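You operate a simulated robot arm through the tools that you are given. There is no shell and no other tool.

You are at the controls of a simulated robot arm. One attempt, no reset.

## Task
Label the tubes of green and blue water and stand them in the white rack.
Fine: each gets the label of its water's colour, pressed on at the label pad; use the four-hole tube rack; the other tubes stay unlabelled where they are. Set down upright: what you pick out.
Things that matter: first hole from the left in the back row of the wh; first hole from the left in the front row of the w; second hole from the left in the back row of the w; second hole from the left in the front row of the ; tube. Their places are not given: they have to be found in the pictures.

The check looks at the end state, three seconds after you hand in, the way a careful person would. Anything else that was tipped, shoved, dropped, spilled or broken makes it a failure.

## Robot
A 6-joint arm with a three-finger gripper, fixed in place. Base frame: the origin is at the foot of the arm, x ahead of it, y to its left, z up; the work surface is at about z = 90. Readings come in cm, rad, newtons and seconds.
Its first joint turns from -2.897 to 2.897 rad. Payload 4.89 kg.
Tool frame: the origin (TCP) lies between the finger pads and is the grasp point; the fingertips stand 3 cm ahead of it; z points along the fingers, y is the line along which they close. The gripper opens to 16.4 cm. The gripper's body begins 12.5 cm behind the TCP.
Orientation is that of the tool frame in the base frame, as [roll, pitch, yaw] about the fixed x, y, z axes, in that order (R = Rz(yaw) Ry(pitch) Rx(roll)). With the fingers straight down and closing along the base's y, the tool's x points along the base's -x, its y along +y and its z along -z.

## Interface
- The arm moves only by the tool drive_tool. Its argument "increments" is a list of rows, each a list of 7 numbers: the shift along the tool's x, y, z in cm, then the turn, a rotation vector about the tool's x, y, z in rad, then the opening, from 0 (shut) to 1 (fully open). In form: [[tx, ty, tz, ax, ay, az, fingers], ...]. A call has 1 to 20 rows; each row is the pose to reach, as a shift and turn from the pose commanded when the call began, along the tool's axes at that moment. A row lasts 0.2 s, in which the tool goes at most 5 cm and 0.15 rad; a call with a longer step from one row to the next is refused whole, and so is a gripper value outside its range. Where a pose cannot be reached the arm comes as near as it can. A force on the tool above 60 N (or 10 N above the force at the start of the call, whichever is more), or a blocked arm, ends the call early, and 0.2 s more pass. Each finger travels about 10.8 cm/s and halts on what it meets, pressing with about 28 N; the grip force reading is that of the motor and also rises with nothing between the fingers. The clock runs only during rows and for 0.2 s after the last one: add rows that repeat a pose to give the fingers time. It gives the time, the measured TCP pose, the force on the tool (base axes), the opening and the grip force at its end, in the units of the frame above (readings bear some noise), with the torque about the TCP (base axes, N m) and any sound that the robot's microphone picked up, and new pictures: "pictures" is both (left out), scene, wrist or none.
- Cameras (640 x 400 px; columns grow to the right, rows downward): "scene" is fixed at [21.97, -65.1, 166.35]; the picture's right is [0.48, -0.88, 0.00], its down [-0.56, -0.30, -0.77] and it looks along [0.68, 0.37, -0.64] (base axes); focal length 336 px, centre (320, 200). "wrist" rides on the gripper at [7.6, -0.2, -15.2] in the tool frame; the picture's right is [0.02, 1.00, 0.00], its down [-0.88, 0.02, -0.47] and it looks along [-0.47, 0.01, 0.88] (tool axes); focal length 247 px, centre (320, 200).
- move_column(by): slides the trunk up (or, below 0, down) by that many cm; the arm rides with it, the base frame stays. It gives what a move gives, with no picture.
- point_at(camera, pixels): there is no depth. For up to 12 entries [column, row, z] of the newest picture of that camera ("zoom" is the newest enlarged one), the place [x, y] in the base frame at which the ray of that pixel passes the height z, good to about 0.2 cm. No time passes.
- enlarge(camera, box): a new picture of the part [left, top, right, bottom] of that camera's present view, enlarged. No time passes.
- job_done(): hands the job in; it is judged then, once.

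Unless the task says otherwise, let go and move clear before handing in.

The tools are called by a JSON object that holds its "api" and its "payload". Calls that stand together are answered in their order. drive_tool: Moves the arm, as the interface text tells. Its arguments: {"type":"object","properties":{"increments":{"type":"array","items":{"type":"array","items":{"type":"number"}}},"pictures":{"type":"string","enum":["both","scene","wrist","none"]}},"required":["increments"]} The other tools are called the same way: move_column (by) slides the trunk up or down; point_at (camera, pixels) gives the place at which the rays of pixels pass given heights; enlarge (camera, box) takes an enlarged picture of a part of a camera's view; job_done () hands the job in.

At the start:

```text
time_s: 0.0
position: [68.27, -7.35, 130.2]
orientation: [-3.141, -0.001, -3.142]
ft_force: [1.1, -0.5, 0.3]
moment: [-0.02, -0.01, -0.02]
width: 16.39
gripper_force: 0.0
trunk travel left (down, up): [-17.5, 21.5]
```

scene: 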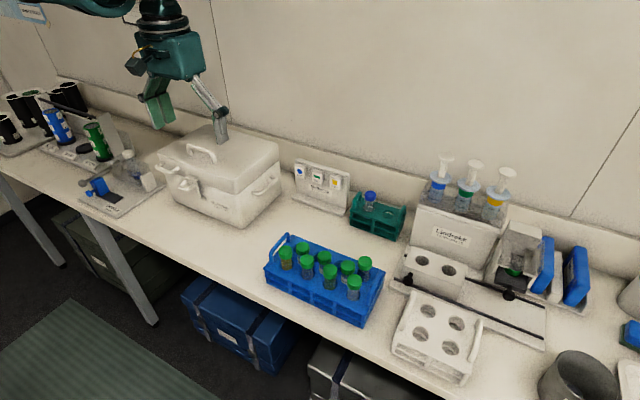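
wrist: 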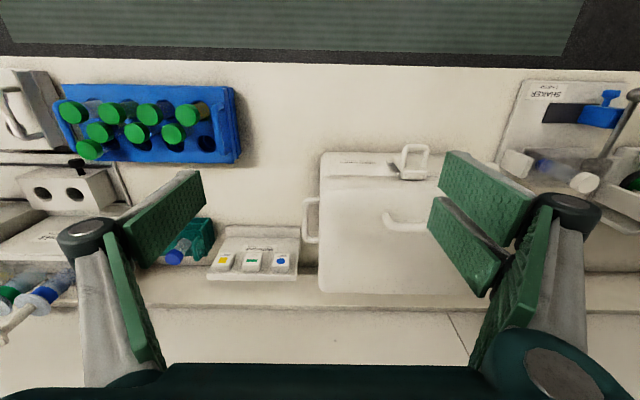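

The scene picture shows a blue rack of green-capped tubes around (325,275), a white four-hole rack around (437,335), and a label pad with three labels near (320,183). I'll enlarge these areas to see the water colours.

{"api": "enlarge", "payload": {"camera": "scene", "box": [255, 225, 395, 330]}}

{"api": "enlarge", "payload": {"camera": "scene", "box": [280, 150, 420, 240]}}

{"api": "enlarge", "payload": {"camera": "scene", "box": [380, 230, 560, 390]}}

{"api": "enlarge", "payload": {"camera": "wrist", "box": [40, 70, 260, 190]}}

```text
3.81 times, centred on (325, 278) of scene
```

zoom: 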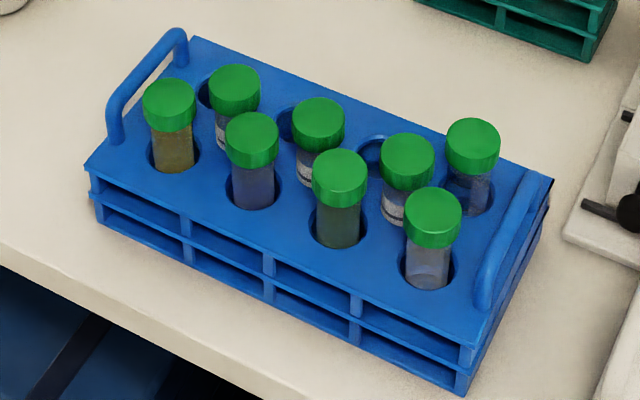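

```text
4.44 times, centred on (350, 195) of scene
```

zoom: 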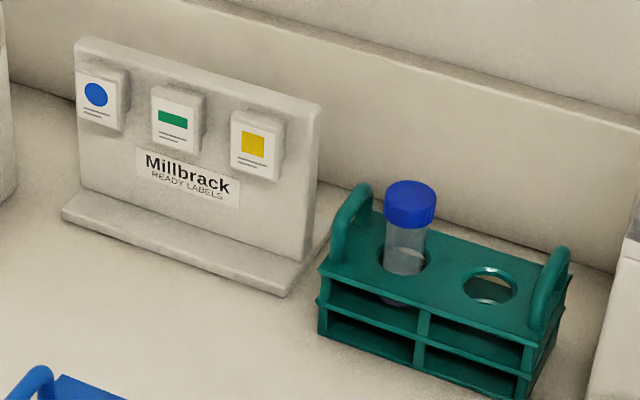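

```text
2.50 times, centred on (470, 310) of scene
```

zoom: 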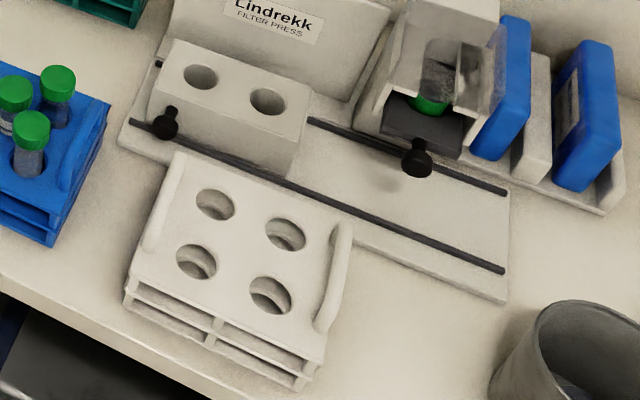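

```text
2.91 times, centred on (150, 130) of wrist
```

zoom: 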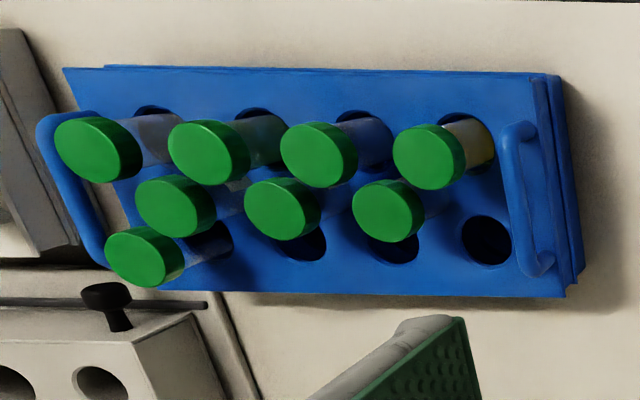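

The blue rack seems to hold four front tubes plus more behind at zoom (235,90), (318,125), (406,165), (472,150). I'll enlarge further to determine the layout and water colours.

{"api": "enlarge", "payload": {"camera": "scene", "box": [270, 230, 335, 275]}}

{"api": "enlarge", "payload": {"camera": "scene", "box": [310, 245, 385, 305]}}

{"api": "enlarge", "payload": {"camera": "wrist", "box": [50, 80, 150, 170]}}

{"api": "enlarge", "payload": {"camera": "wrist", "box": [130, 80, 250, 170]}}

```text
8.89 times, centred on (302, 252) of scene
```

zoom: 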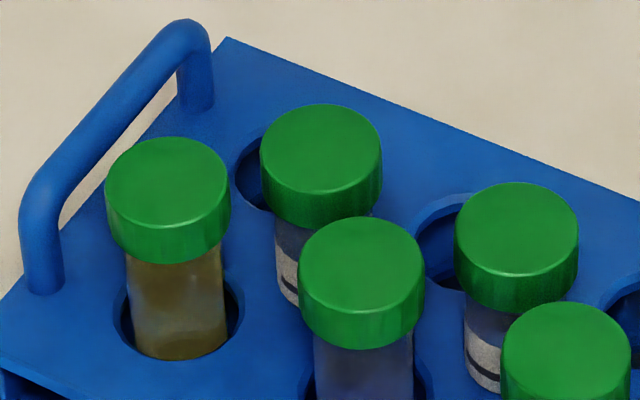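

```text
6.67 times, centred on (348, 275) of scene
```

zoom: 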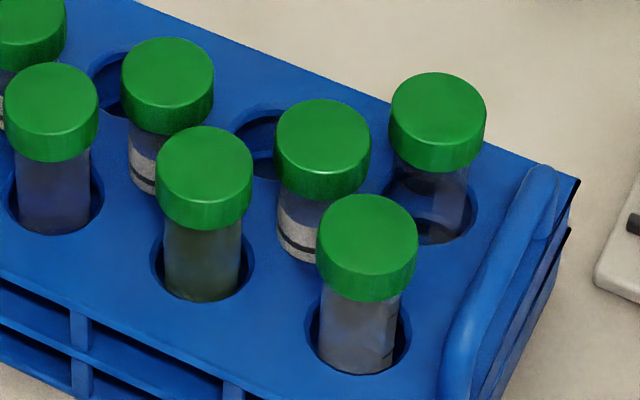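

```text
4.44 times, centred on (100, 125) of wrist
```

zoom: 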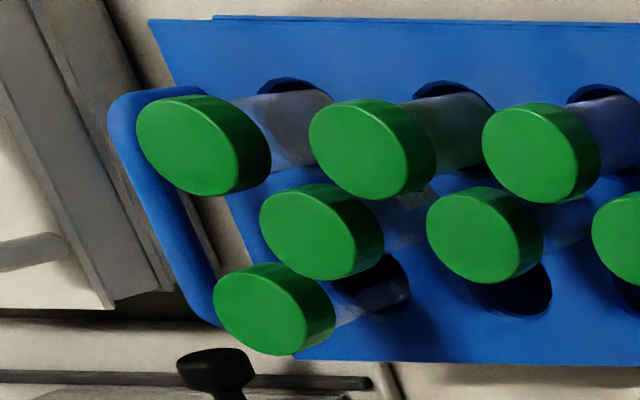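

```text
4.44 times, centred on (190, 125) of wrist
```

zoom: 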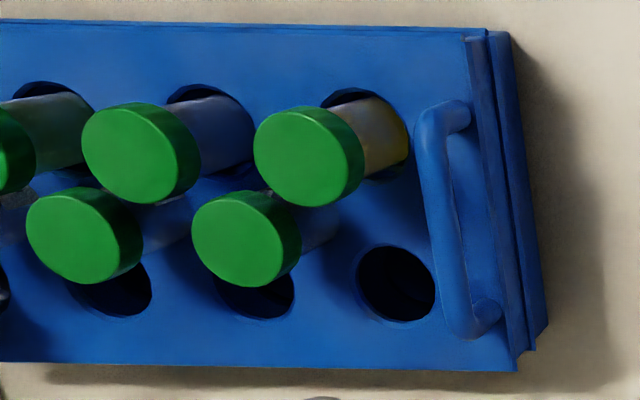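

The front row shows yellow, blue, green and a greyish tube; three middle tubes and one back tube look different. I'll triangulate the yellow cap centre (scene 285,250; wrist 185,115) and other reference points.

{"api": "point_at", "payload": {"camera": "scene", "pixels": [[285.1, 250, 95], [285.1, 250, 100], [285.1, 250, 105], [285.1, 250, 110], [302, 270, 105], [340.5, 294, 105], [423, 310, 97], [455, 323, 97], [410, 335, 97], [448, 348, 97], [318, 176, 105], [318, 176, 110]]}}

{"api": "point_at", "payload": {"camera": "wrist", "pixels": [[184.8, 115.3, 95], [184.8, 115.3, 100], [184.8, 115.3, 105], [184.8, 115.3, 110], [206.9, 143.7, 95], [206.9, 143.7, 100], [206.9, 143.7, 105], [225, 262, 100], [225, 262, 105], [225, 262, 110], [252, 262, 105], [281, 262, 105]]}}

```text
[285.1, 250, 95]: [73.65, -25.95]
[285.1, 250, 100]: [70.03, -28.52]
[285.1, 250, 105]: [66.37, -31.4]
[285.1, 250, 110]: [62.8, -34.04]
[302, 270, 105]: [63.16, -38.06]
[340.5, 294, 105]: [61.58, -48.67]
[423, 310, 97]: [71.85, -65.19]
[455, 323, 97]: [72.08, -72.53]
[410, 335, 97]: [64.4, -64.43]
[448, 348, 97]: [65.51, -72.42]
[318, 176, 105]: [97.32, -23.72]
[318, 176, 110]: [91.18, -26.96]
```

```text
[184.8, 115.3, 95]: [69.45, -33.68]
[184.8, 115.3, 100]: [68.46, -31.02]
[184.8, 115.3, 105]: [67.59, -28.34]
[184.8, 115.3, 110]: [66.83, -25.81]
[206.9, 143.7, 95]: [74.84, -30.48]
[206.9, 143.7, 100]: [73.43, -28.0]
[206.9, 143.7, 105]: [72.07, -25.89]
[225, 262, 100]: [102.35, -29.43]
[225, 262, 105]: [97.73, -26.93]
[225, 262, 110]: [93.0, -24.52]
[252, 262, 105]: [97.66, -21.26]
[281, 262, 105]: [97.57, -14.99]
```

Triangulation puts the yellow tube's cap top at about (68.2, -29.8, 102.3) and the labels at about x=100, z≈102.5. I'll move the wrist camera in front of the blue rack, tilted to look more horizontally at the water colours.

{"api": "drive_tool", "payload": {"increments": [[2, -3.1, 1.2, 0, -0.06, 0, 1], [4, -6.2, 2.4, 0, -0.12, 0, 1], [6, -9.3, 3.6, 0, -0.18, 0, 1], [8, -12.4, 4.8, 0, -0.24, 0, 1], [10, -15.5, 6, 0, -0.3, 0, 1], [12, -18.6, 7.2, 0, -0.36, 0, 1], [14, -21.7, 8.4, 0, -0.42, 0, 1], [16, -24.8, 9.6, 0, -0.48, 0, 1], [18, -27.9, 10.8, 0, -0.54, 0, 1], [20, -31, 12, 0, -0.6, 0, 1]]}}

```text
time_s: 2.2
position: [48.14, -38.18, 118.26]
orientation: [-3.14, 0.601, -3.14]
ft_force: [0.5, 1.3, 0.6]
moment: [-0.22, 0.08, -0.17]
width: 16.4
gripper_force: 0.1
trunk travel left (down, up): [-17.5, 21.5]
```

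scene: 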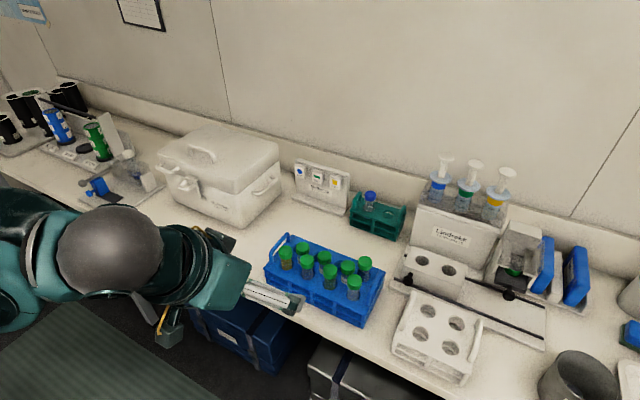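
wrist: 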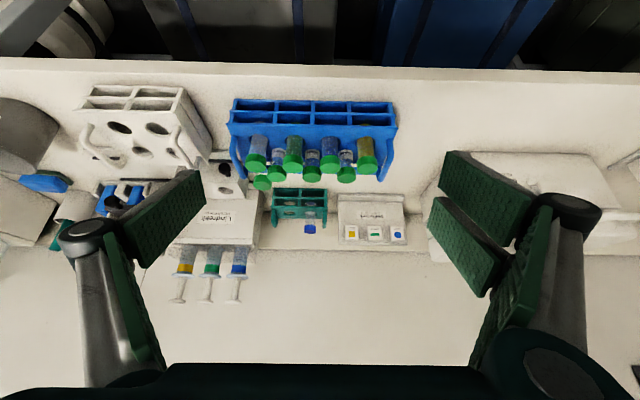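

From this angle the water is visible through the front tubes near (255–370, 150). I'll enlarge the rack and the label pad.

{"api": "enlarge", "payload": {"camera": "wrist", "box": [220, 90, 310, 195]}}

{"api": "enlarge", "payload": {"camera": "wrist", "box": [290, 90, 400, 195]}}

{"api": "enlarge", "payload": {"camera": "wrist", "box": [260, 175, 420, 275]}}

{"api": "enlarge", "payload": {"camera": "wrist", "box": [60, 70, 260, 200]}}

```text
3.81 times, centred on (265, 142) of wrist
```

zoom: 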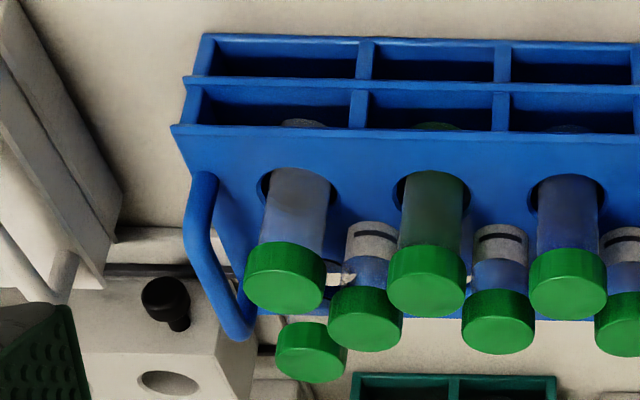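

```text
3.81 times, centred on (345, 142) of wrist
```

zoom: 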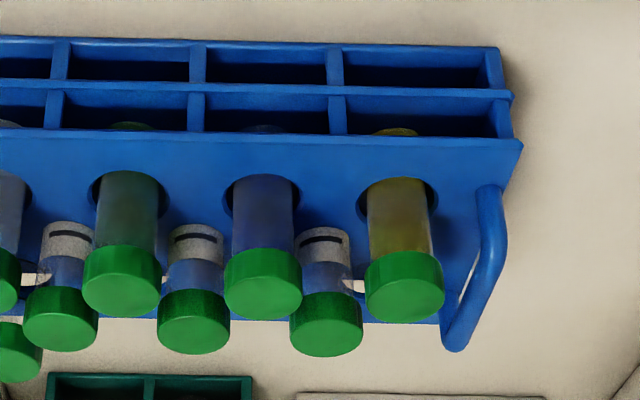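

```text
4.00 times, centred on (340, 225) of wrist
```

zoom: 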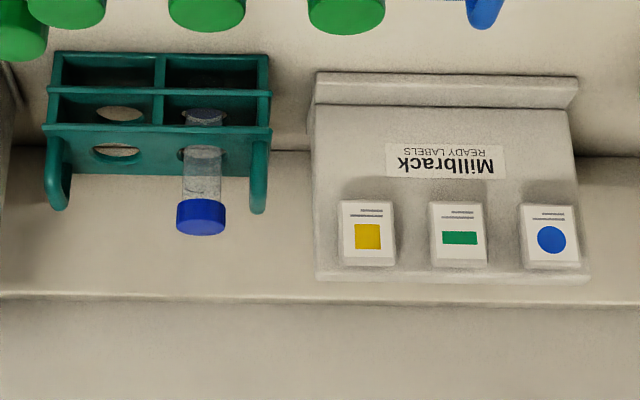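

```text
3.08 times, centred on (160, 135) of wrist
```

zoom: 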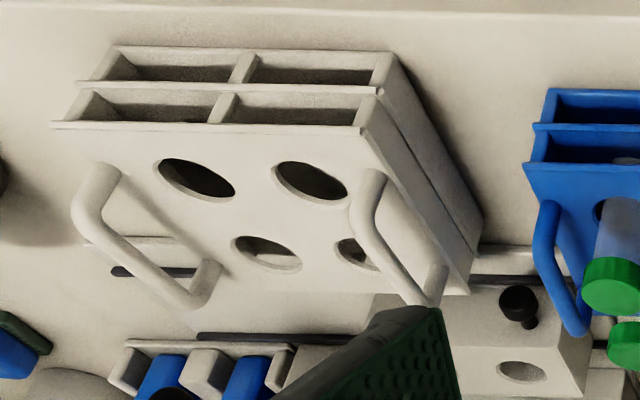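

The front row reads (left to right from the robot's side): yellow, blue, green, greyish; the middle and back tubes need a closer look. I'll bring the camera closer.

{"api": "drive_tool", "payload": {"increments": [[-0.9, 0, 3.4, 0, 0, 0, 1], [-1.8, 0, 6.9, 0, 0, 0, 1], [-2.65, 0, 10.3, 0, 0, 0, 1], [-2.65, 0, 10.3, 0, 0, 0, 1]], "pictures": "wrist"}}

```text
time_s: 3.2
position: [56.25, -38.55, 111.28]
orientation: [-3.141, 0.6, 3.14]
ft_force: [-0.1, 0.0, -0.2]
moment: [0.04, 0.06, 0.08]
width: 16.4
gripper_force: 0.1
trunk travel left (down, up): [-17.5, 21.5]
```

wrist: 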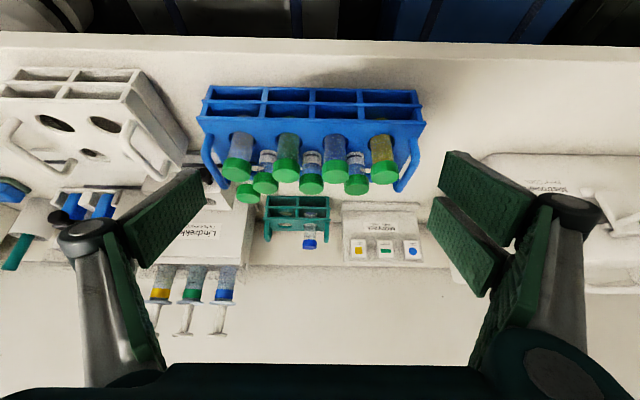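

{"api": "enlarge", "payload": {"camera": "wrist", "box": [210, 110, 310, 205]}}

{"api": "enlarge", "payload": {"camera": "wrist", "box": [300, 110, 420, 205]}}

{"api": "enlarge", "payload": {"camera": "scene", "box": [320, 240, 400, 305]}}

```text
4.21 times, centred on (260, 158) of wrist
```

zoom: 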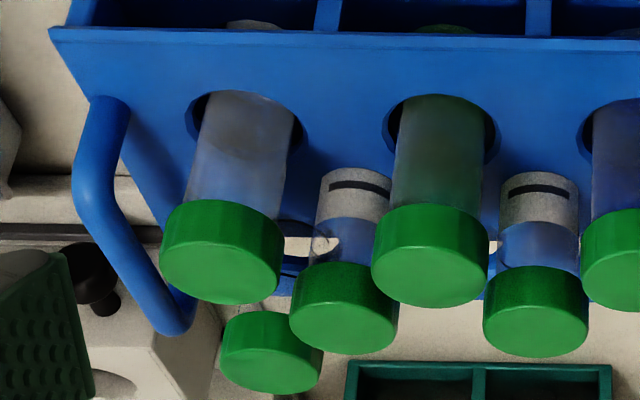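

```text
4.21 times, centred on (360, 158) of wrist
```

zoom: 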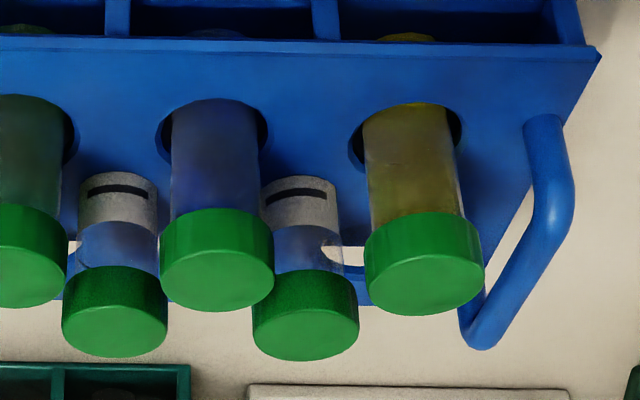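

```text
6.15 times, centred on (360, 272) of scene
```

zoom: 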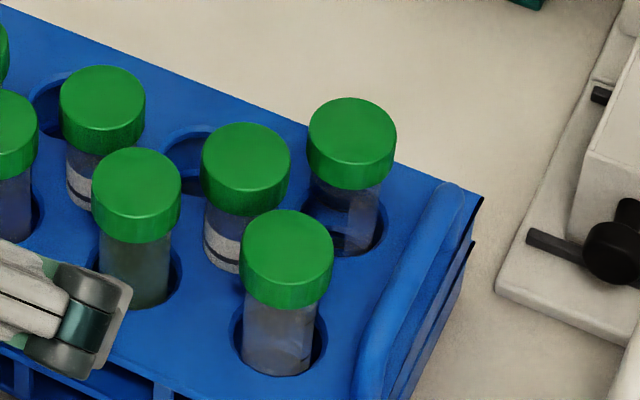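

The front-row tubes look yellow, blue, green and clear; the three in the middle carry white bands and clear contents. I'll triangulate all cap tops using this wrist view and the scene view.

{"api": "point_at", "payload": {"camera": "scene", "pixels": [[347.8, 265.2, 100], [347.8, 265.2, 103], [354.8, 279, 100], [354.8, 279, 103], [365.2, 260.3, 100], [365.2, 260.3, 103], [307.4, 260.4, 100], [307.4, 260.4, 103], [330.2, 268.9, 100], [330.2, 268.9, 103], [285.1, 250, 100], [285.1, 250, 103]]}}

{"api": "point_at", "payload": {"camera": "wrist", "pixels": [[265.9, 188.4, 100], [265.9, 188.4, 103], [236.7, 176.5, 100], [236.7, 176.5, 103], [248.6, 197.9, 100], [248.6, 197.9, 103], [335.5, 178.9, 100], [335.5, 178.9, 103], [285.7, 176.5, 100], [285.7, 176.5, 103], [384.7, 178, 100], [384.7, 178, 103]]}}

```text
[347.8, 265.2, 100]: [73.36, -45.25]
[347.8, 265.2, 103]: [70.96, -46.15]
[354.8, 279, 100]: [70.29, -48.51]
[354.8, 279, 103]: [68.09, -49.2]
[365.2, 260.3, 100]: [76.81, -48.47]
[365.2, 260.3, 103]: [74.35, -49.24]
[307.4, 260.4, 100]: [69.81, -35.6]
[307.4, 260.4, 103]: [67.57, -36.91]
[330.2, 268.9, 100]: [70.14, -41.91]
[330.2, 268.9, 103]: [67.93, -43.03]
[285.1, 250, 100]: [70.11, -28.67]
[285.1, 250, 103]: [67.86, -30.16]
```

```text
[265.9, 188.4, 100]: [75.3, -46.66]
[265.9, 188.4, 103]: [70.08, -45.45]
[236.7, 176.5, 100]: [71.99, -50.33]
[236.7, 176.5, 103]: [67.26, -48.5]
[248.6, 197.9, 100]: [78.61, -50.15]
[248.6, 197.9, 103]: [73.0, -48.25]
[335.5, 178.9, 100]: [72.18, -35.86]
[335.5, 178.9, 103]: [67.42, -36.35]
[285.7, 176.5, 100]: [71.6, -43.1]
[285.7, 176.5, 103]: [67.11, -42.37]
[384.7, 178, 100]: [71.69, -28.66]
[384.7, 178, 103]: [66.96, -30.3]
```

Cap tops are at z≈102.1, front row x≈68.6 with blue at y≈-36.4 and green at y≈-42.6, and middle tubes at x≈71.7. Now I'll locate the labels, their block faces, and the white rack's holes by enlarging the wrist view.

{"api": "enlarge", "payload": {"camera": "wrist", "box": [335, 195, 435, 270]}}

{"api": "enlarge", "payload": {"camera": "scene", "box": [285, 150, 365, 220]}}

{"api": "enlarge", "payload": {"camera": "wrist", "box": [0, 60, 160, 190]}}

{"api": "enlarge", "payload": {"camera": "scene", "box": [380, 285, 495, 390]}}

```text
5.33 times, centred on (385, 232) of wrist
```

zoom: 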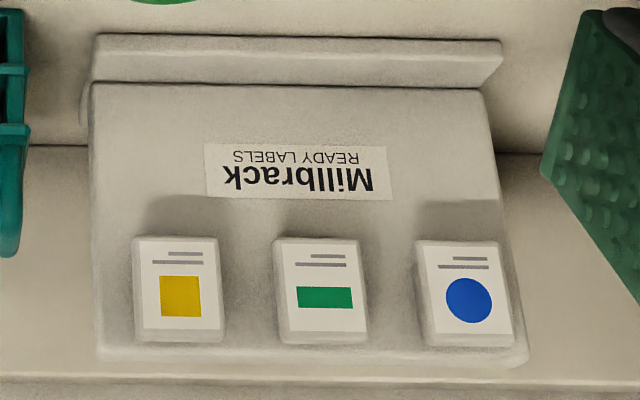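

```text
5.71 times, centred on (325, 185) of scene
```

zoom: 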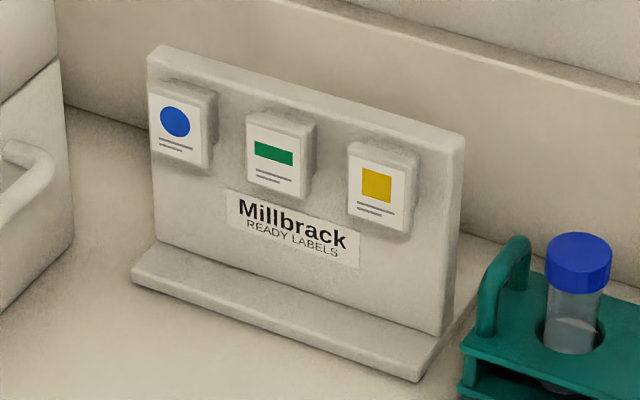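

```text
3.08 times, centred on (80, 125) of wrist
```

zoom: 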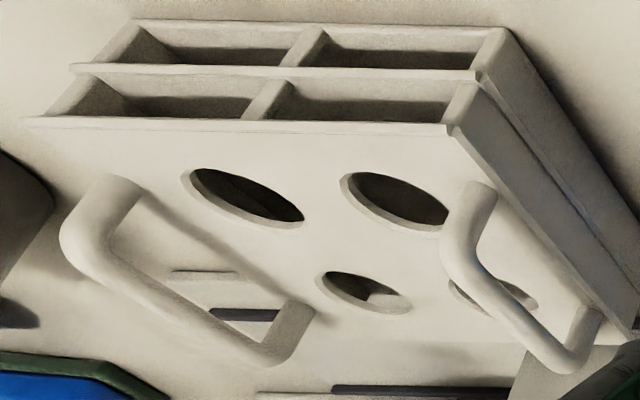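

```text
3.81 times, centred on (438, 338) of scene
```

zoom: 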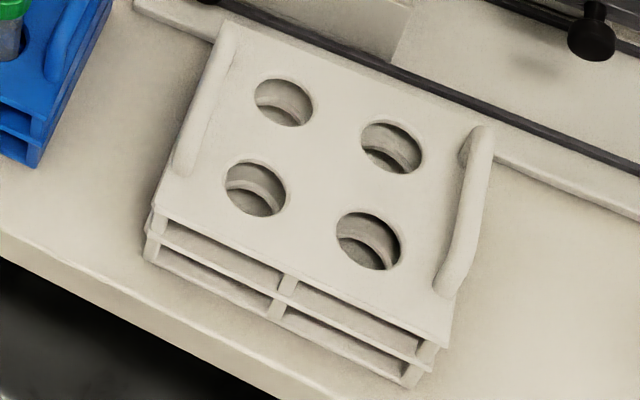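

I'll triangulate the three labels and the four white-rack holes from both cameras.

{"api": "point_at", "payload": {"camera": "scene", "pixels": [[300, 172.4, 100], [300, 172.4, 105], [316.6, 177.5, 100], [316.6, 177.5, 105], [335, 183.2, 100], [335, 183.2, 105], [420.7, 334.3, 94], [420.7, 334.3, 98], [450.1, 348.3, 94], [450.1, 348.3, 98], [456.4, 323.6, 94], [456.4, 323.6, 98]]}}

{"api": "point_at", "payload": {"camera": "wrist", "pixels": [[412.6, 249.9, 100], [412.6, 249.9, 105], [385.4, 249.8, 100], [385.4, 249.8, 105], [358.7, 249.4, 100], [358.7, 249.4, 105], [105.3, 124.4, 94], [105.3, 124.4, 98], [55.6, 124, 94], [55.6, 124, 98], [94.6, 154.9, 94], [94.6, 154.9, 98]]}}

```text
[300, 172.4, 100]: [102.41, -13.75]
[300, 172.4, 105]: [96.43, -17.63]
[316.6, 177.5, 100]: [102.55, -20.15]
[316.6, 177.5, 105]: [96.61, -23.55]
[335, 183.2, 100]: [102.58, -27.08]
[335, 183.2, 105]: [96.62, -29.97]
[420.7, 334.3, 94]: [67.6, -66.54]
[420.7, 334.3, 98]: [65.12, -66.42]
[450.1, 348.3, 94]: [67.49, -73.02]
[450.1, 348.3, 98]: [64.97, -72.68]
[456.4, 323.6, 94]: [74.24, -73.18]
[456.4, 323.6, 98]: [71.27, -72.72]
```

```text
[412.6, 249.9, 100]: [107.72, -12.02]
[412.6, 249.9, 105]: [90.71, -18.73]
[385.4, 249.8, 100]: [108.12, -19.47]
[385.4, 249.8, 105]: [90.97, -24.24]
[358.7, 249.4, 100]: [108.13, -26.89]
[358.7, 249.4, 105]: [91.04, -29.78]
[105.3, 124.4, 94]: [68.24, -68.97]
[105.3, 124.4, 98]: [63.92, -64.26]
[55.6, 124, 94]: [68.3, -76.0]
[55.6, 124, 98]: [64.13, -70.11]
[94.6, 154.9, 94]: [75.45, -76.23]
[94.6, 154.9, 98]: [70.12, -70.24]
```

The labels are at x≈99.6, z≈102.4 with blue at y≈-15.4, green at y≈-21.9; white-rack holes' rims are at z≈96.1 (front-left ≈(66.3,-66.5)). I need to test whether the arm reaches the labels, so I'll rise and move above/in front of the pad.

{"api": "drive_tool", "payload": {"increments": [[-2.45, 0, -3.6, 0, 0, 0, 0.6], [-4.9, 0, -7.2, 0, 0, 0, 0.5], [-7.35, 0, -10.7, 0, 0, 0, 0.4], [-10.6, 2.8, -8.4, 0, 0.07, 0, 0.4], [-13.9, 5.5, -6.2, 0, 0.13, 0, 0.4], [-17.2, 8.3, -3.9, 0, 0.2, 0, 0.4], [-20.5, 11.1, -1.7, 0, 0.27, 0, 0.4], [-23.8, 13.8, 0.6, 0, 0.33, 0, 0.4], [-27.1, 16.6, 2.83, 0, 0.4, 0, 0.4], [-27.1, 16.6, 2.83, 0, 0.4, 0, 0.4]]}}

```text
time_s: 5.4
position: [80.64, -21.52, 123.9]
orientation: [-3.141, 0.2, -3.141]
ft_force: [0.0, 1.1, -0.6]
moment: [-0.04, 0.18, 0.01]
width: 6.56
gripper_force: 0.0
trunk travel left (down, up): [-17.5, 21.5]
```

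scene: 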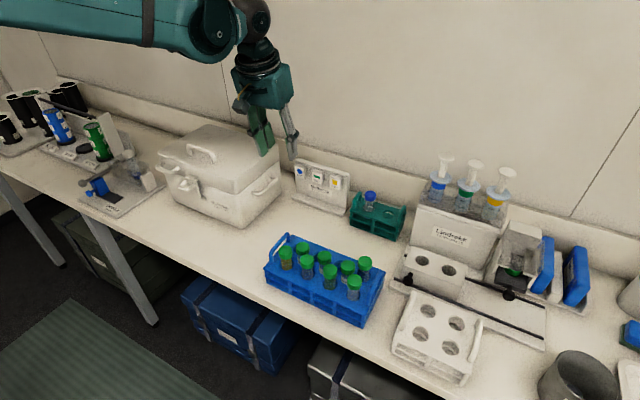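
wrist: 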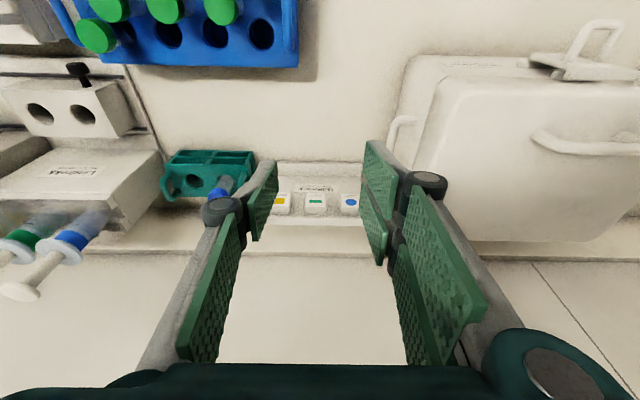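

The arm is at (80.6,-21.5,123.9) with tilt 0.2 and the view is clear. I'll test reaching (97.5,-21.8,118) with the tool straight down, well above the pad.

{"api": "drive_tool", "payload": {"increments": [[-3.84, -0.08, 2.3, 0, 0.05, 0, 0.4], [-7.7, -0.15, 4.6, 0, 0.1, 0, 0.4], [-11.5, -0.22, 6.9, 0, 0.15, 0, 0.4], [-15.37, -0.3, 9.24, 0, 0.2, 0, 0.4], [-15.37, -0.3, 9.24, 0, 0.2, 0, 0.4]]}}

```text
time_s: 6.6
position: [97.3, -22.21, 118.13]
orientation: [3.141, -0.003, -3.141]
ft_force: [0.8, 0.6, -1.2]
moment: [0.01, 0.22, -0.02]
width: 6.58
gripper_force: 0.0
trunk travel left (down, up): [-17.5, 21.5]
```

scene: 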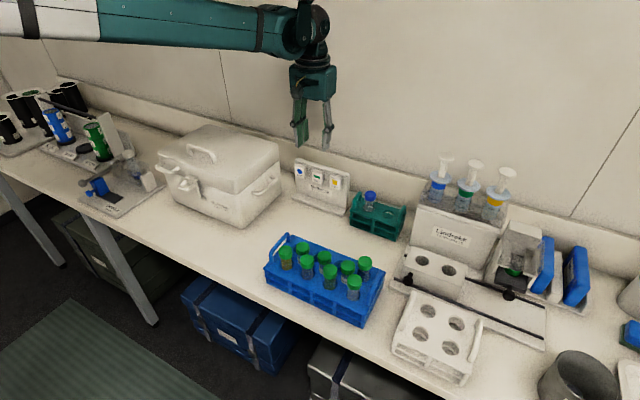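
wrist: 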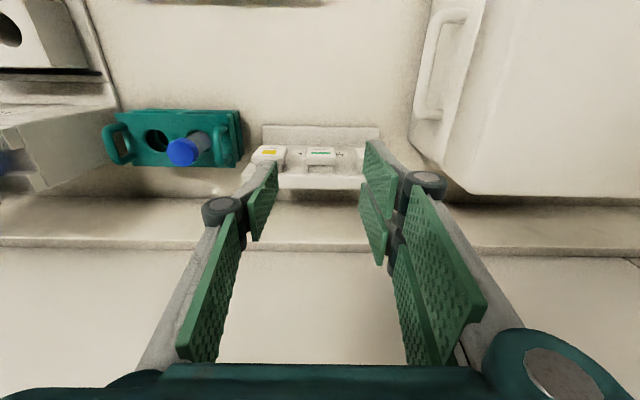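

It reached (97.3,-22.2,118.1) straight down. I'll take a closer look at the pad from this overhead view before testing a bit farther and lower.

{"api": "enlarge", "payload": {"camera": "wrist", "box": [235, 110, 405, 215]}}

{"api": "enlarge", "payload": {"camera": "scene", "box": [280, 90, 360, 215]}}

```text
3.76 times, centred on (320, 162) of wrist
```

zoom: 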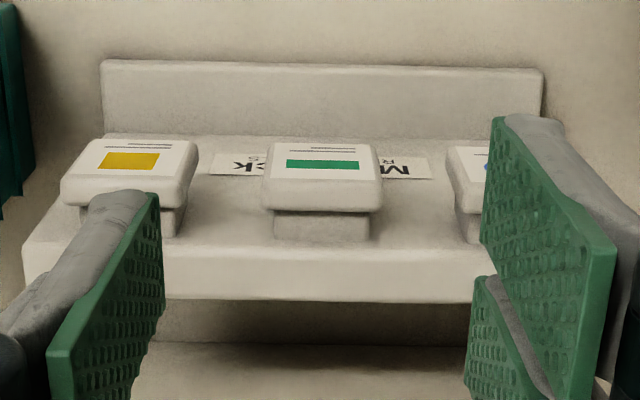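

```text
3.20 times, centred on (320, 152) of scene
```

zoom: 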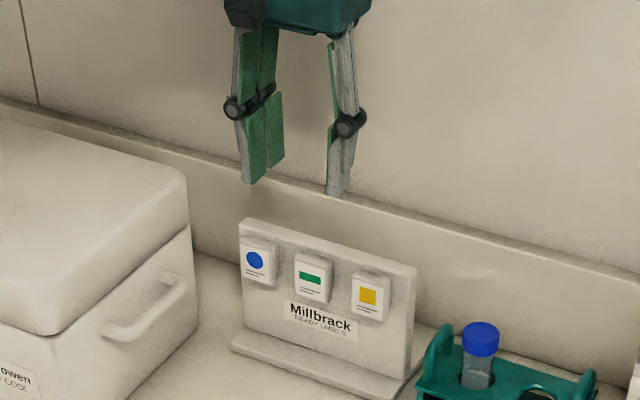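

The pad shows label blocks on posts, green label at zoom (322,162). I'll triangulate the top and bottom edges of the green label, the block top, and the board's top to learn its heights and slope.

{"api": "point_at", "payload": {"camera": "scene", "pixels": [[316.6, 172.2, 100], [316.6, 172.2, 105], [317.1, 183.6, 98], [317.1, 183.6, 103], [313, 162.5, 100], [313, 162.5, 108], [428.1, 311.8, 96.1], [250, 185, 112]]}}

{"api": "point_at", "payload": {"camera": "wrist", "pixels": [[321.1, 157.2, 100], [321.1, 157.2, 105], [320.5, 147.9, 98], [320.5, 147.9, 103], [323, 165, 103], [323, 165, 105], [320, 188.5, 105], [320, 188.5, 108], [320, 178, 105], [320, 178, 108], [395, 150, 100], [395, 150, 110]]}}

```text
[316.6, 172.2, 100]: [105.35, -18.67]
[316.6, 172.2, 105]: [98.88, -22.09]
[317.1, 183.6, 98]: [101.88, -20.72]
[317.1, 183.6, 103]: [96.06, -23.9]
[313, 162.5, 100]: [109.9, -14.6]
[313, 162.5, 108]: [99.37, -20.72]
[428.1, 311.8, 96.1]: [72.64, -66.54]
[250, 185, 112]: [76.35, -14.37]
```

```text
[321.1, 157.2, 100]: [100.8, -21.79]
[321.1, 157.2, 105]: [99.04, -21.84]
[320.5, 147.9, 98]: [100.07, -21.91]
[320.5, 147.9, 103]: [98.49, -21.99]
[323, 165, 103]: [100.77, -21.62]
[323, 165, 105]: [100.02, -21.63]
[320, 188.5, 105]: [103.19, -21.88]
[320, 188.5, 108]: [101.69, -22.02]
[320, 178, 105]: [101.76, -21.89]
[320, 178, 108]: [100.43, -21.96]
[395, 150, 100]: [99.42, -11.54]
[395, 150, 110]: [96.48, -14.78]
```

The label spans z≈100–104.8 with face x≈99.3; board top ≈106.5. I'll test reachability at working height (98, -22, 109), still above the label blocks.

{"api": "drive_tool", "payload": {"increments": [[-0.2, 0.1, 3, 0, 0, 0, 0.4], [-0.4, 0.2, 6, 0, 0, 0, 0.4], [-0.7, 0.3, 9, 0, 0, 0, 0.4], [-0.7, 0.3, 9, 0, 0, 0, 0.4]]}}

```text
time_s: 7.6
position: [97.71, -21.71, 109.03]
orientation: [3.141, 0.001, 3.14]
ft_force: [0.3, -0.7, -0.4]
moment: [0.01, 0.09, 0.0]
width: 6.56
gripper_force: 0.1
trunk travel left (down, up): [-17.5, 21.5]
```

scene: 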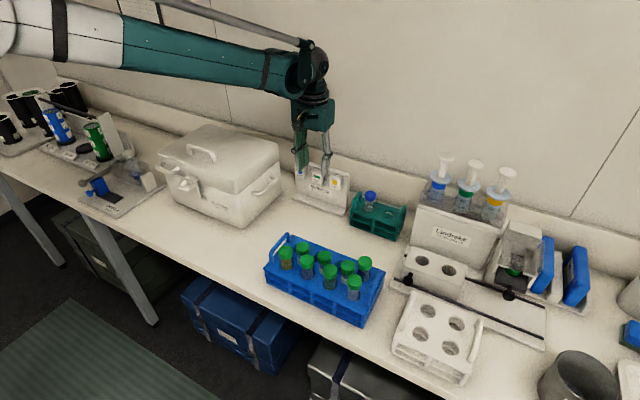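
wrist: 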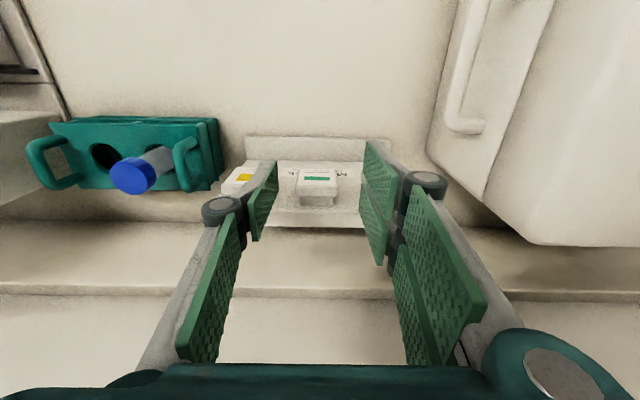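

Reached (97.7,-21.7,109) so the straight-down approach works at the pad. Now I'll rise and move above the blue tube (68.0,-36.4) to check alignment from above.

{"api": "drive_tool", "payload": {"increments": [[0.5, 0, -4.5, 0, 0, 0, 0.4], [1.5, 0, -9, 0, 0, 0, 0.4], [5.5, -1.5, -10, 0, 0, 0, 0.4], [9.5, -3.5, -10, 0, 0, 0, 0.4], [13.5, -5.5, -10, 0, 0, 0, 0.4], [17.5, -7.5, -9.5, 0, 0, 0, 0.4], [21.5, -9.8, -9, 0, 0, 0, 0.4], [25.5, -12.2, -8, 0, 0, 0, 0.4], [29.7, -14.7, -7, 0, 0, 0, 0.4], [29.7, -14.7, -7, 0, 0, 0, 0.4]]}}

```text
time_s: 9.8
position: [67.74, -36.43, 116.29]
orientation: [-3.142, 0.0, -3.14]
ft_force: [-1.1, 0.6, 0.1]
moment: [0.02, -0.05, 0.02]
width: 6.56
gripper_force: 0.0
trunk travel left (down, up): [-17.5, 21.5]
```

scene: 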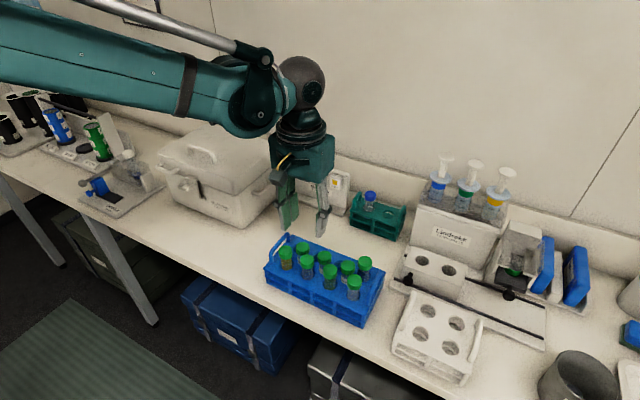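
wrist: 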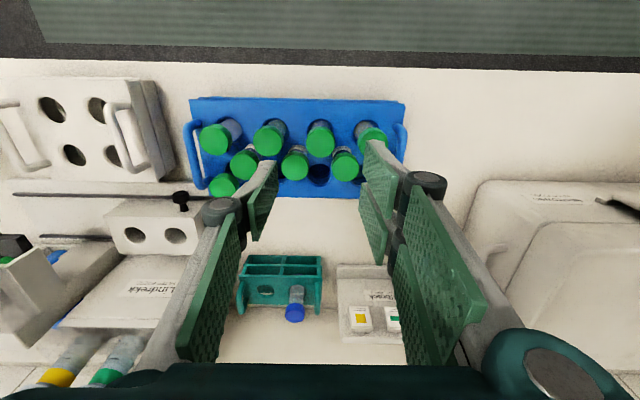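

I'll enlarge the caps in this view and get refined cap-centre positions at z=102.1.

{"api": "enlarge", "payload": {"camera": "wrist", "box": [180, 90, 410, 205]}}

```text
2.78 times, centred on (295, 148) of wrist
```

zoom: 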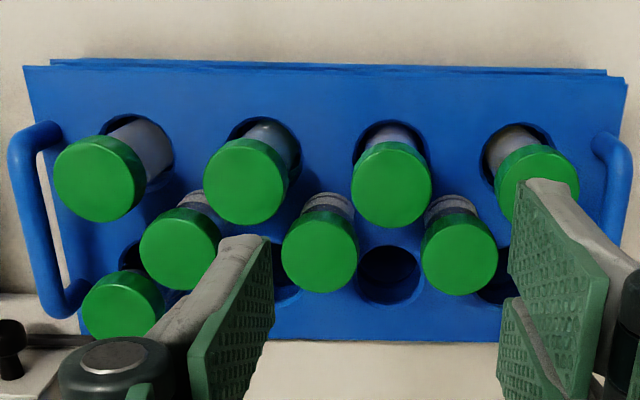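

{"api": "point_at", "payload": {"camera": "zoom", "pixels": [[97, 180, 102.1], [243, 183, 102.1], [391, 188, 102.1], [176, 250, 102.1], [318, 253, 102.1], [460, 256, 102.1], [120, 305, 102.1], [351, 185, 102.1], [431, 185, 102.1], [390, 160, 95.8], [388, 273, 95.8], [391, 150, 102.1]]}}

```text
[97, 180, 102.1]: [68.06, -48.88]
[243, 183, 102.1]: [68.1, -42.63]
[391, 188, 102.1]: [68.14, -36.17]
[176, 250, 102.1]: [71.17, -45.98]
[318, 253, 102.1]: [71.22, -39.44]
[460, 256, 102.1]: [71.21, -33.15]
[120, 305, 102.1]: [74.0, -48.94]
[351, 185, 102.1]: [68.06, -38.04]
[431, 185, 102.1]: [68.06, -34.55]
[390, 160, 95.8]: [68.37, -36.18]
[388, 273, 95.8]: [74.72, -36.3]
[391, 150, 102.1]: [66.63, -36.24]
```

Blue tube is at (68.2,-36.25) with cap diameter ≈3.5. I'll descend to just above the caps with the fingers narrowed to 5 cm, TCP set back to x≈67.5 to clear the middle tubes, and check.

{"api": "drive_tool", "payload": {"increments": [[0.3, 0.08, 3, 0, 0, 0, 0.305], [0.6, 0.15, 7, 0, 0, 0, 0.305], [0.6, 0.15, 10, 0, 0, 0, 0.305], [0.6, 0.15, 10, 0, 0, 0, 0.305]]}}

```text
time_s: 10.8
position: [67.43, -36.15, 106.13]
orientation: [-3.142, 0.0, -3.141]
ft_force: [0.5, -0.1, -0.3]
moment: [0.02, 0.01, 0.01]
width: 4.99
gripper_force: 0.1
trunk travel left (down, up): [-17.5, 21.5]
```

scene: 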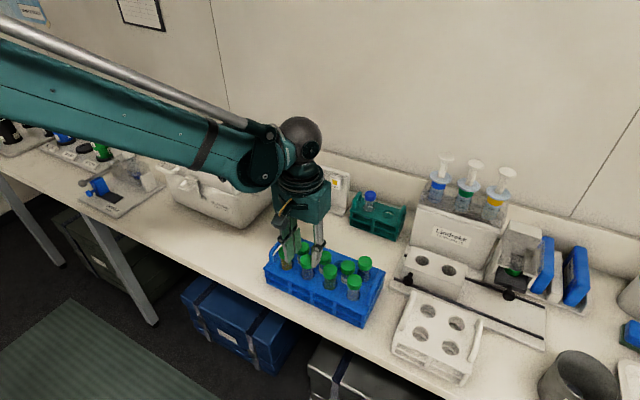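
wrist: 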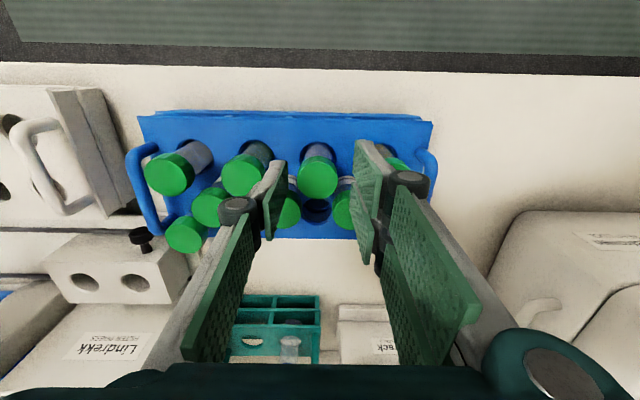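

{"api": "enlarge", "payload": {"camera": "wrist", "box": [230, 110, 430, 240]}}

{"api": "enlarge", "payload": {"camera": "scene", "box": [260, 215, 390, 315]}}

```text
3.08 times, centred on (330, 175) of wrist
```

zoom: 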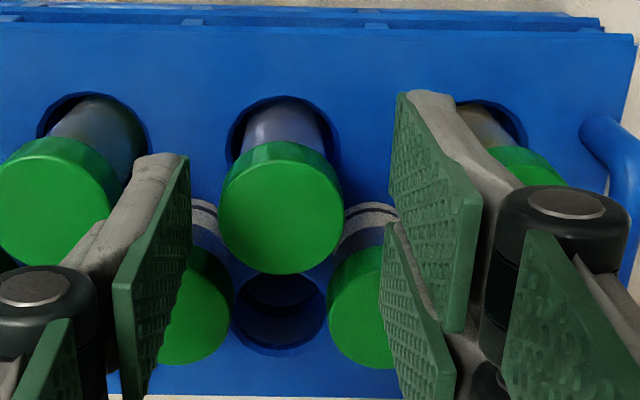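

```text
4.00 times, centred on (325, 265) of scene
```

zoom: 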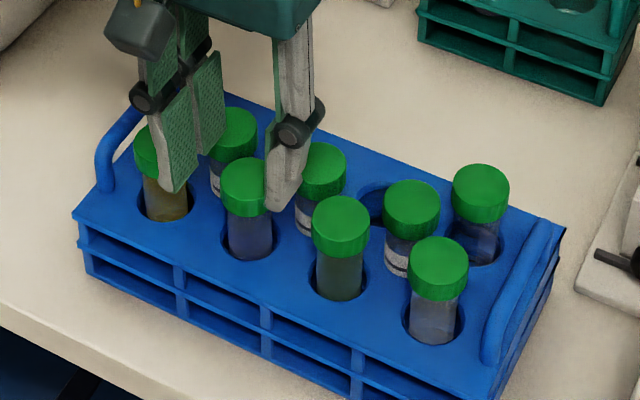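

The blue cap (zoom 280,210) sits centred between the fingers, with tips clear of the middle caps. I'll descend to TCP z≈101.3 with the opening held.

{"api": "drive_tool", "payload": {"increments": [[0, 0, 1.6, 0, 0, 0, 0.305], [0, 0, 3.2, 0, 0, 0, 0.305], [0, 0, 4.8, 0, 0, 0, 0.305], [0, 0, 4.8, 0, 0, 0, 0.305]]}}

```text
time_s: 11.3
position: [67.6, -35.99, 104.45]
orientation: [3.137, 0.004, -3.138]
ft_force: [3.4, 0.3, 7.3]
moment: [0.18, -0.43, -0.04]
width: 5.87
gripper_force: 1.8
trunk travel left (down, up): [-17.5, 21.5]
stopped in row 2: the force on the tool passed its limit at 74 N (the readings are from after the stop); the commanded pose is now the measured one
```

scene: 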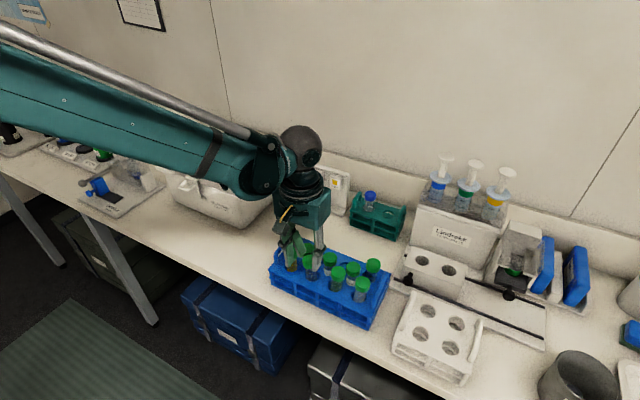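
wrist: 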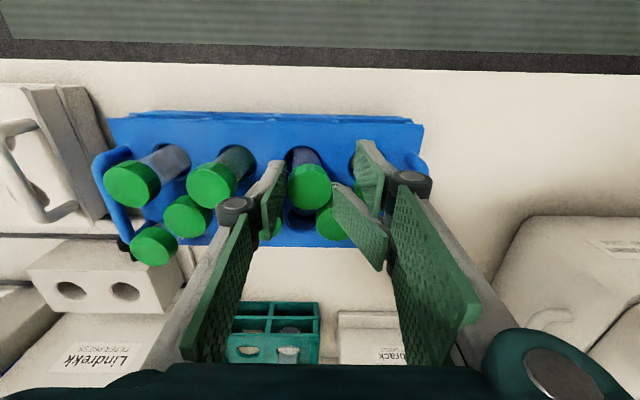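

The descent was blocked (74 N): a pad on the +y side at wrist (360,225) hit something, apparently the middle or yellow tube's cap. I'll look closely before doing anything.

{"api": "enlarge", "payload": {"camera": "wrist", "box": [220, 110, 440, 290]}}

{"api": "enlarge", "payload": {"camera": "scene", "box": [255, 210, 395, 335]}}

```text
2.22 times, centred on (330, 200) of wrist
```

zoom: 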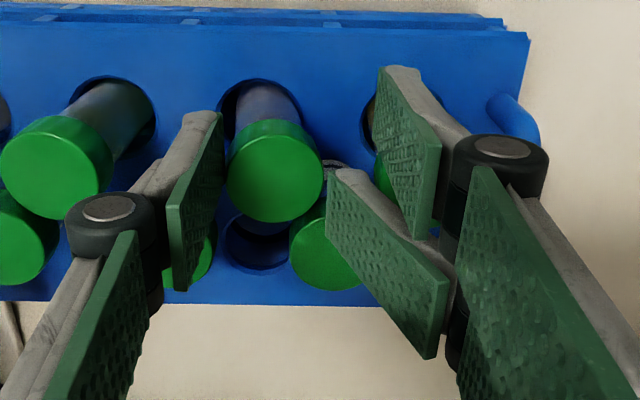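

```text
3.20 times, centred on (325, 272) of scene
```

zoom: 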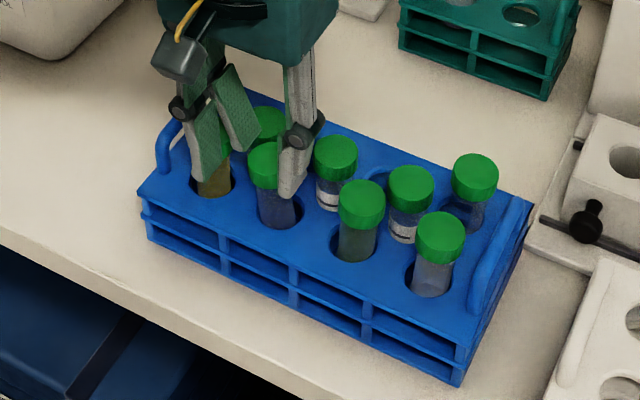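

The gripper actually has one finger on the -y side and a pair on the +y side; the pair's front finger came down on the middle tube's cap. I'll lift straight up and assess whether the rack moved.

{"api": "drive_tool", "payload": {"increments": [[0, 0, -2, 0, 0, 0, 0.36], [0, 0, -6, 0, 0, 0, 0.36], [0.5, 0, -11, 0, 0, 0, 0.36], [0.5, 0, -12, 0, 0, 0, 0.36], [0.5, 0, -12, 0, 0, 0, 0.36]]}}

```text
refused: row 3 steps farther than a row can; nothing moved
```

{"api": "drive_tool", "payload": {"increments": [[0, 0, -2, 0, 0, 0, 0.36], [0, 0, -6, 0, 0, 0, 0.36], [0, 0, -10, 0, 0, 0, 0.36], [0, 0, -12, 0, 0, 0, 0.36], [0, 0, -12, 0, 0, 0, 0.36]]}}

```text
time_s: 12.5
position: [67.57, -36.02, 116.45]
orientation: [3.138, 0.005, -3.141]
ft_force: [-0.2, 0.3, 1.0]
moment: [-0.05, -0.04, 0.01]
width: 5.9
gripper_force: 0.1
trunk travel left (down, up): [-17.5, 21.5]
```

scene: 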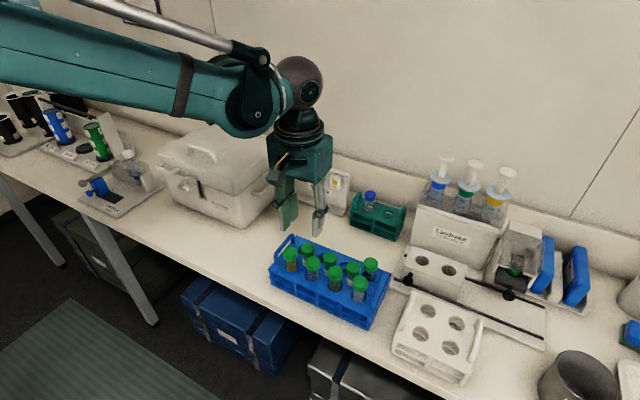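
wrist: 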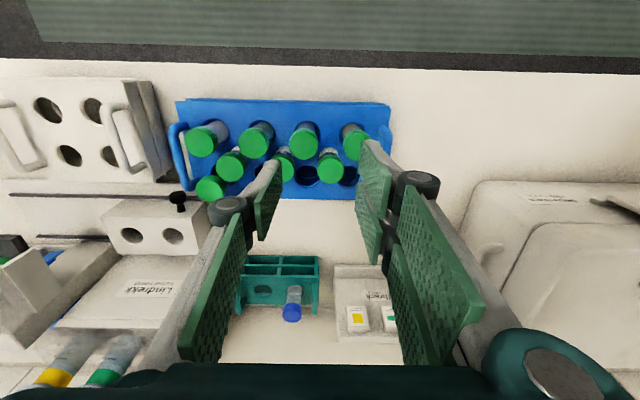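

The rack has shifted a little to the -y side in the scene (left end now ≈(270,275)). I'll measure the new cap positions.

{"api": "enlarge", "payload": {"camera": "scene", "box": [255, 225, 395, 330]}}

{"api": "enlarge", "payload": {"camera": "wrist", "box": [165, 85, 405, 215]}}

```text
3.81 times, centred on (325, 278) of scene
```

zoom: 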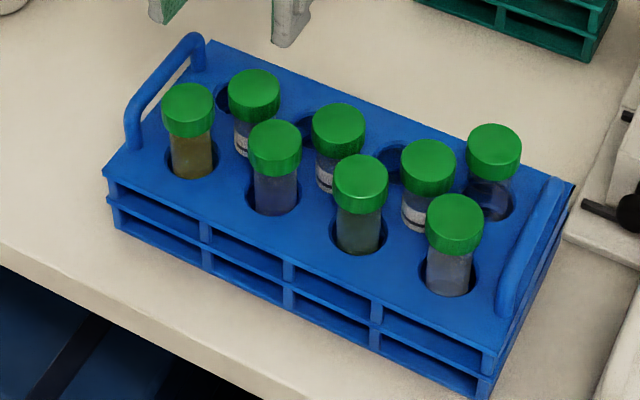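

```text
2.67 times, centred on (285, 150) of wrist
```

zoom: 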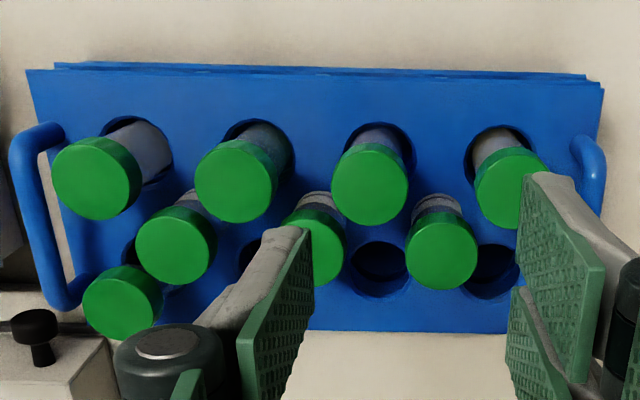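

{"api": "point_at", "payload": {"camera": "zoom", "pixels": [[97, 182, 102.1], [235, 183, 102.1], [370, 187, 102.1], [508, 190, 102.1], [174, 250, 102.1], [440, 256, 102.1], [120, 303, 102.1], [378, 270, 95.8], [371, 160, 95.8], [600, 85, 95.8], [28, 70, 95.8], [52, 190, 102.1]]}}

{"api": "point_at", "payload": {"camera": "scene", "pixels": [[290.3, 251, 102.1], [313, 261.3, 102.1], [335.7, 270.8, 102.1], [360.2, 281.3, 102.1], [370.6, 262.7, 102.1]]}}

```text
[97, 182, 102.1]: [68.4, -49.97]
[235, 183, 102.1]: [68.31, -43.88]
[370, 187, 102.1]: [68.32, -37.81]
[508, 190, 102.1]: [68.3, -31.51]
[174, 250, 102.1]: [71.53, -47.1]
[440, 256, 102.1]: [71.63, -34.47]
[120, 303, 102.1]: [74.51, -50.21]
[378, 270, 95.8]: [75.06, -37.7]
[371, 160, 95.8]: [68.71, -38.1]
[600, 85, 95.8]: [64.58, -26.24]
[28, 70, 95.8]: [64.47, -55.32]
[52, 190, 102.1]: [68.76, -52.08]
```

```text
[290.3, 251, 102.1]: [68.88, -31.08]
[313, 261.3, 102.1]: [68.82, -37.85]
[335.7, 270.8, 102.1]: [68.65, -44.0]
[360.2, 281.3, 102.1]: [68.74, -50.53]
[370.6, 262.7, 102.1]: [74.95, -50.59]
```

The rack slid about 1.35 cm toward -y (blue tube now ≈(68.5,-37.8)); everything is still upright, and I'll push it back later. To grasp in the crowd I'll turn the tool 90° so the single finger goes between the two middle tubes on the +x side and the finger pair is on the free -x side.

{"api": "drive_tool", "payload": {"increments": [[-0.1, -0.2, -1, 0, 0, -0.14, 0.4], [-0.2, -0.4, -2, 0, 0, -0.28, 0.4], [-0.3, -0.6, -3, 0, 0, -0.42, 0.4], [-0.4, -0.8, -4, 0, 0, -0.56, 0.4], [-0.5, -1, -5, 0, 0, -0.7, 0.4], [-0.6, -1.2, -5, 0, 0, -0.84, 0.4], [-0.7, -1.4, -5, 0, 0, -0.98, 0.4], [-0.8, -1.6, -5, 0, 0, -1.12, 0.4], [-0.9, -1.8, -5, 0, 0, -1.26, 0.4], [-0.9, -1.8, -5, 0, 0, -1.4, 0.4], [-0.9, -1.8, -5, 0, 0, -1.5678, 0.4]]}}

```text
refused: row 11 steps farther than a row can; nothing moved
```

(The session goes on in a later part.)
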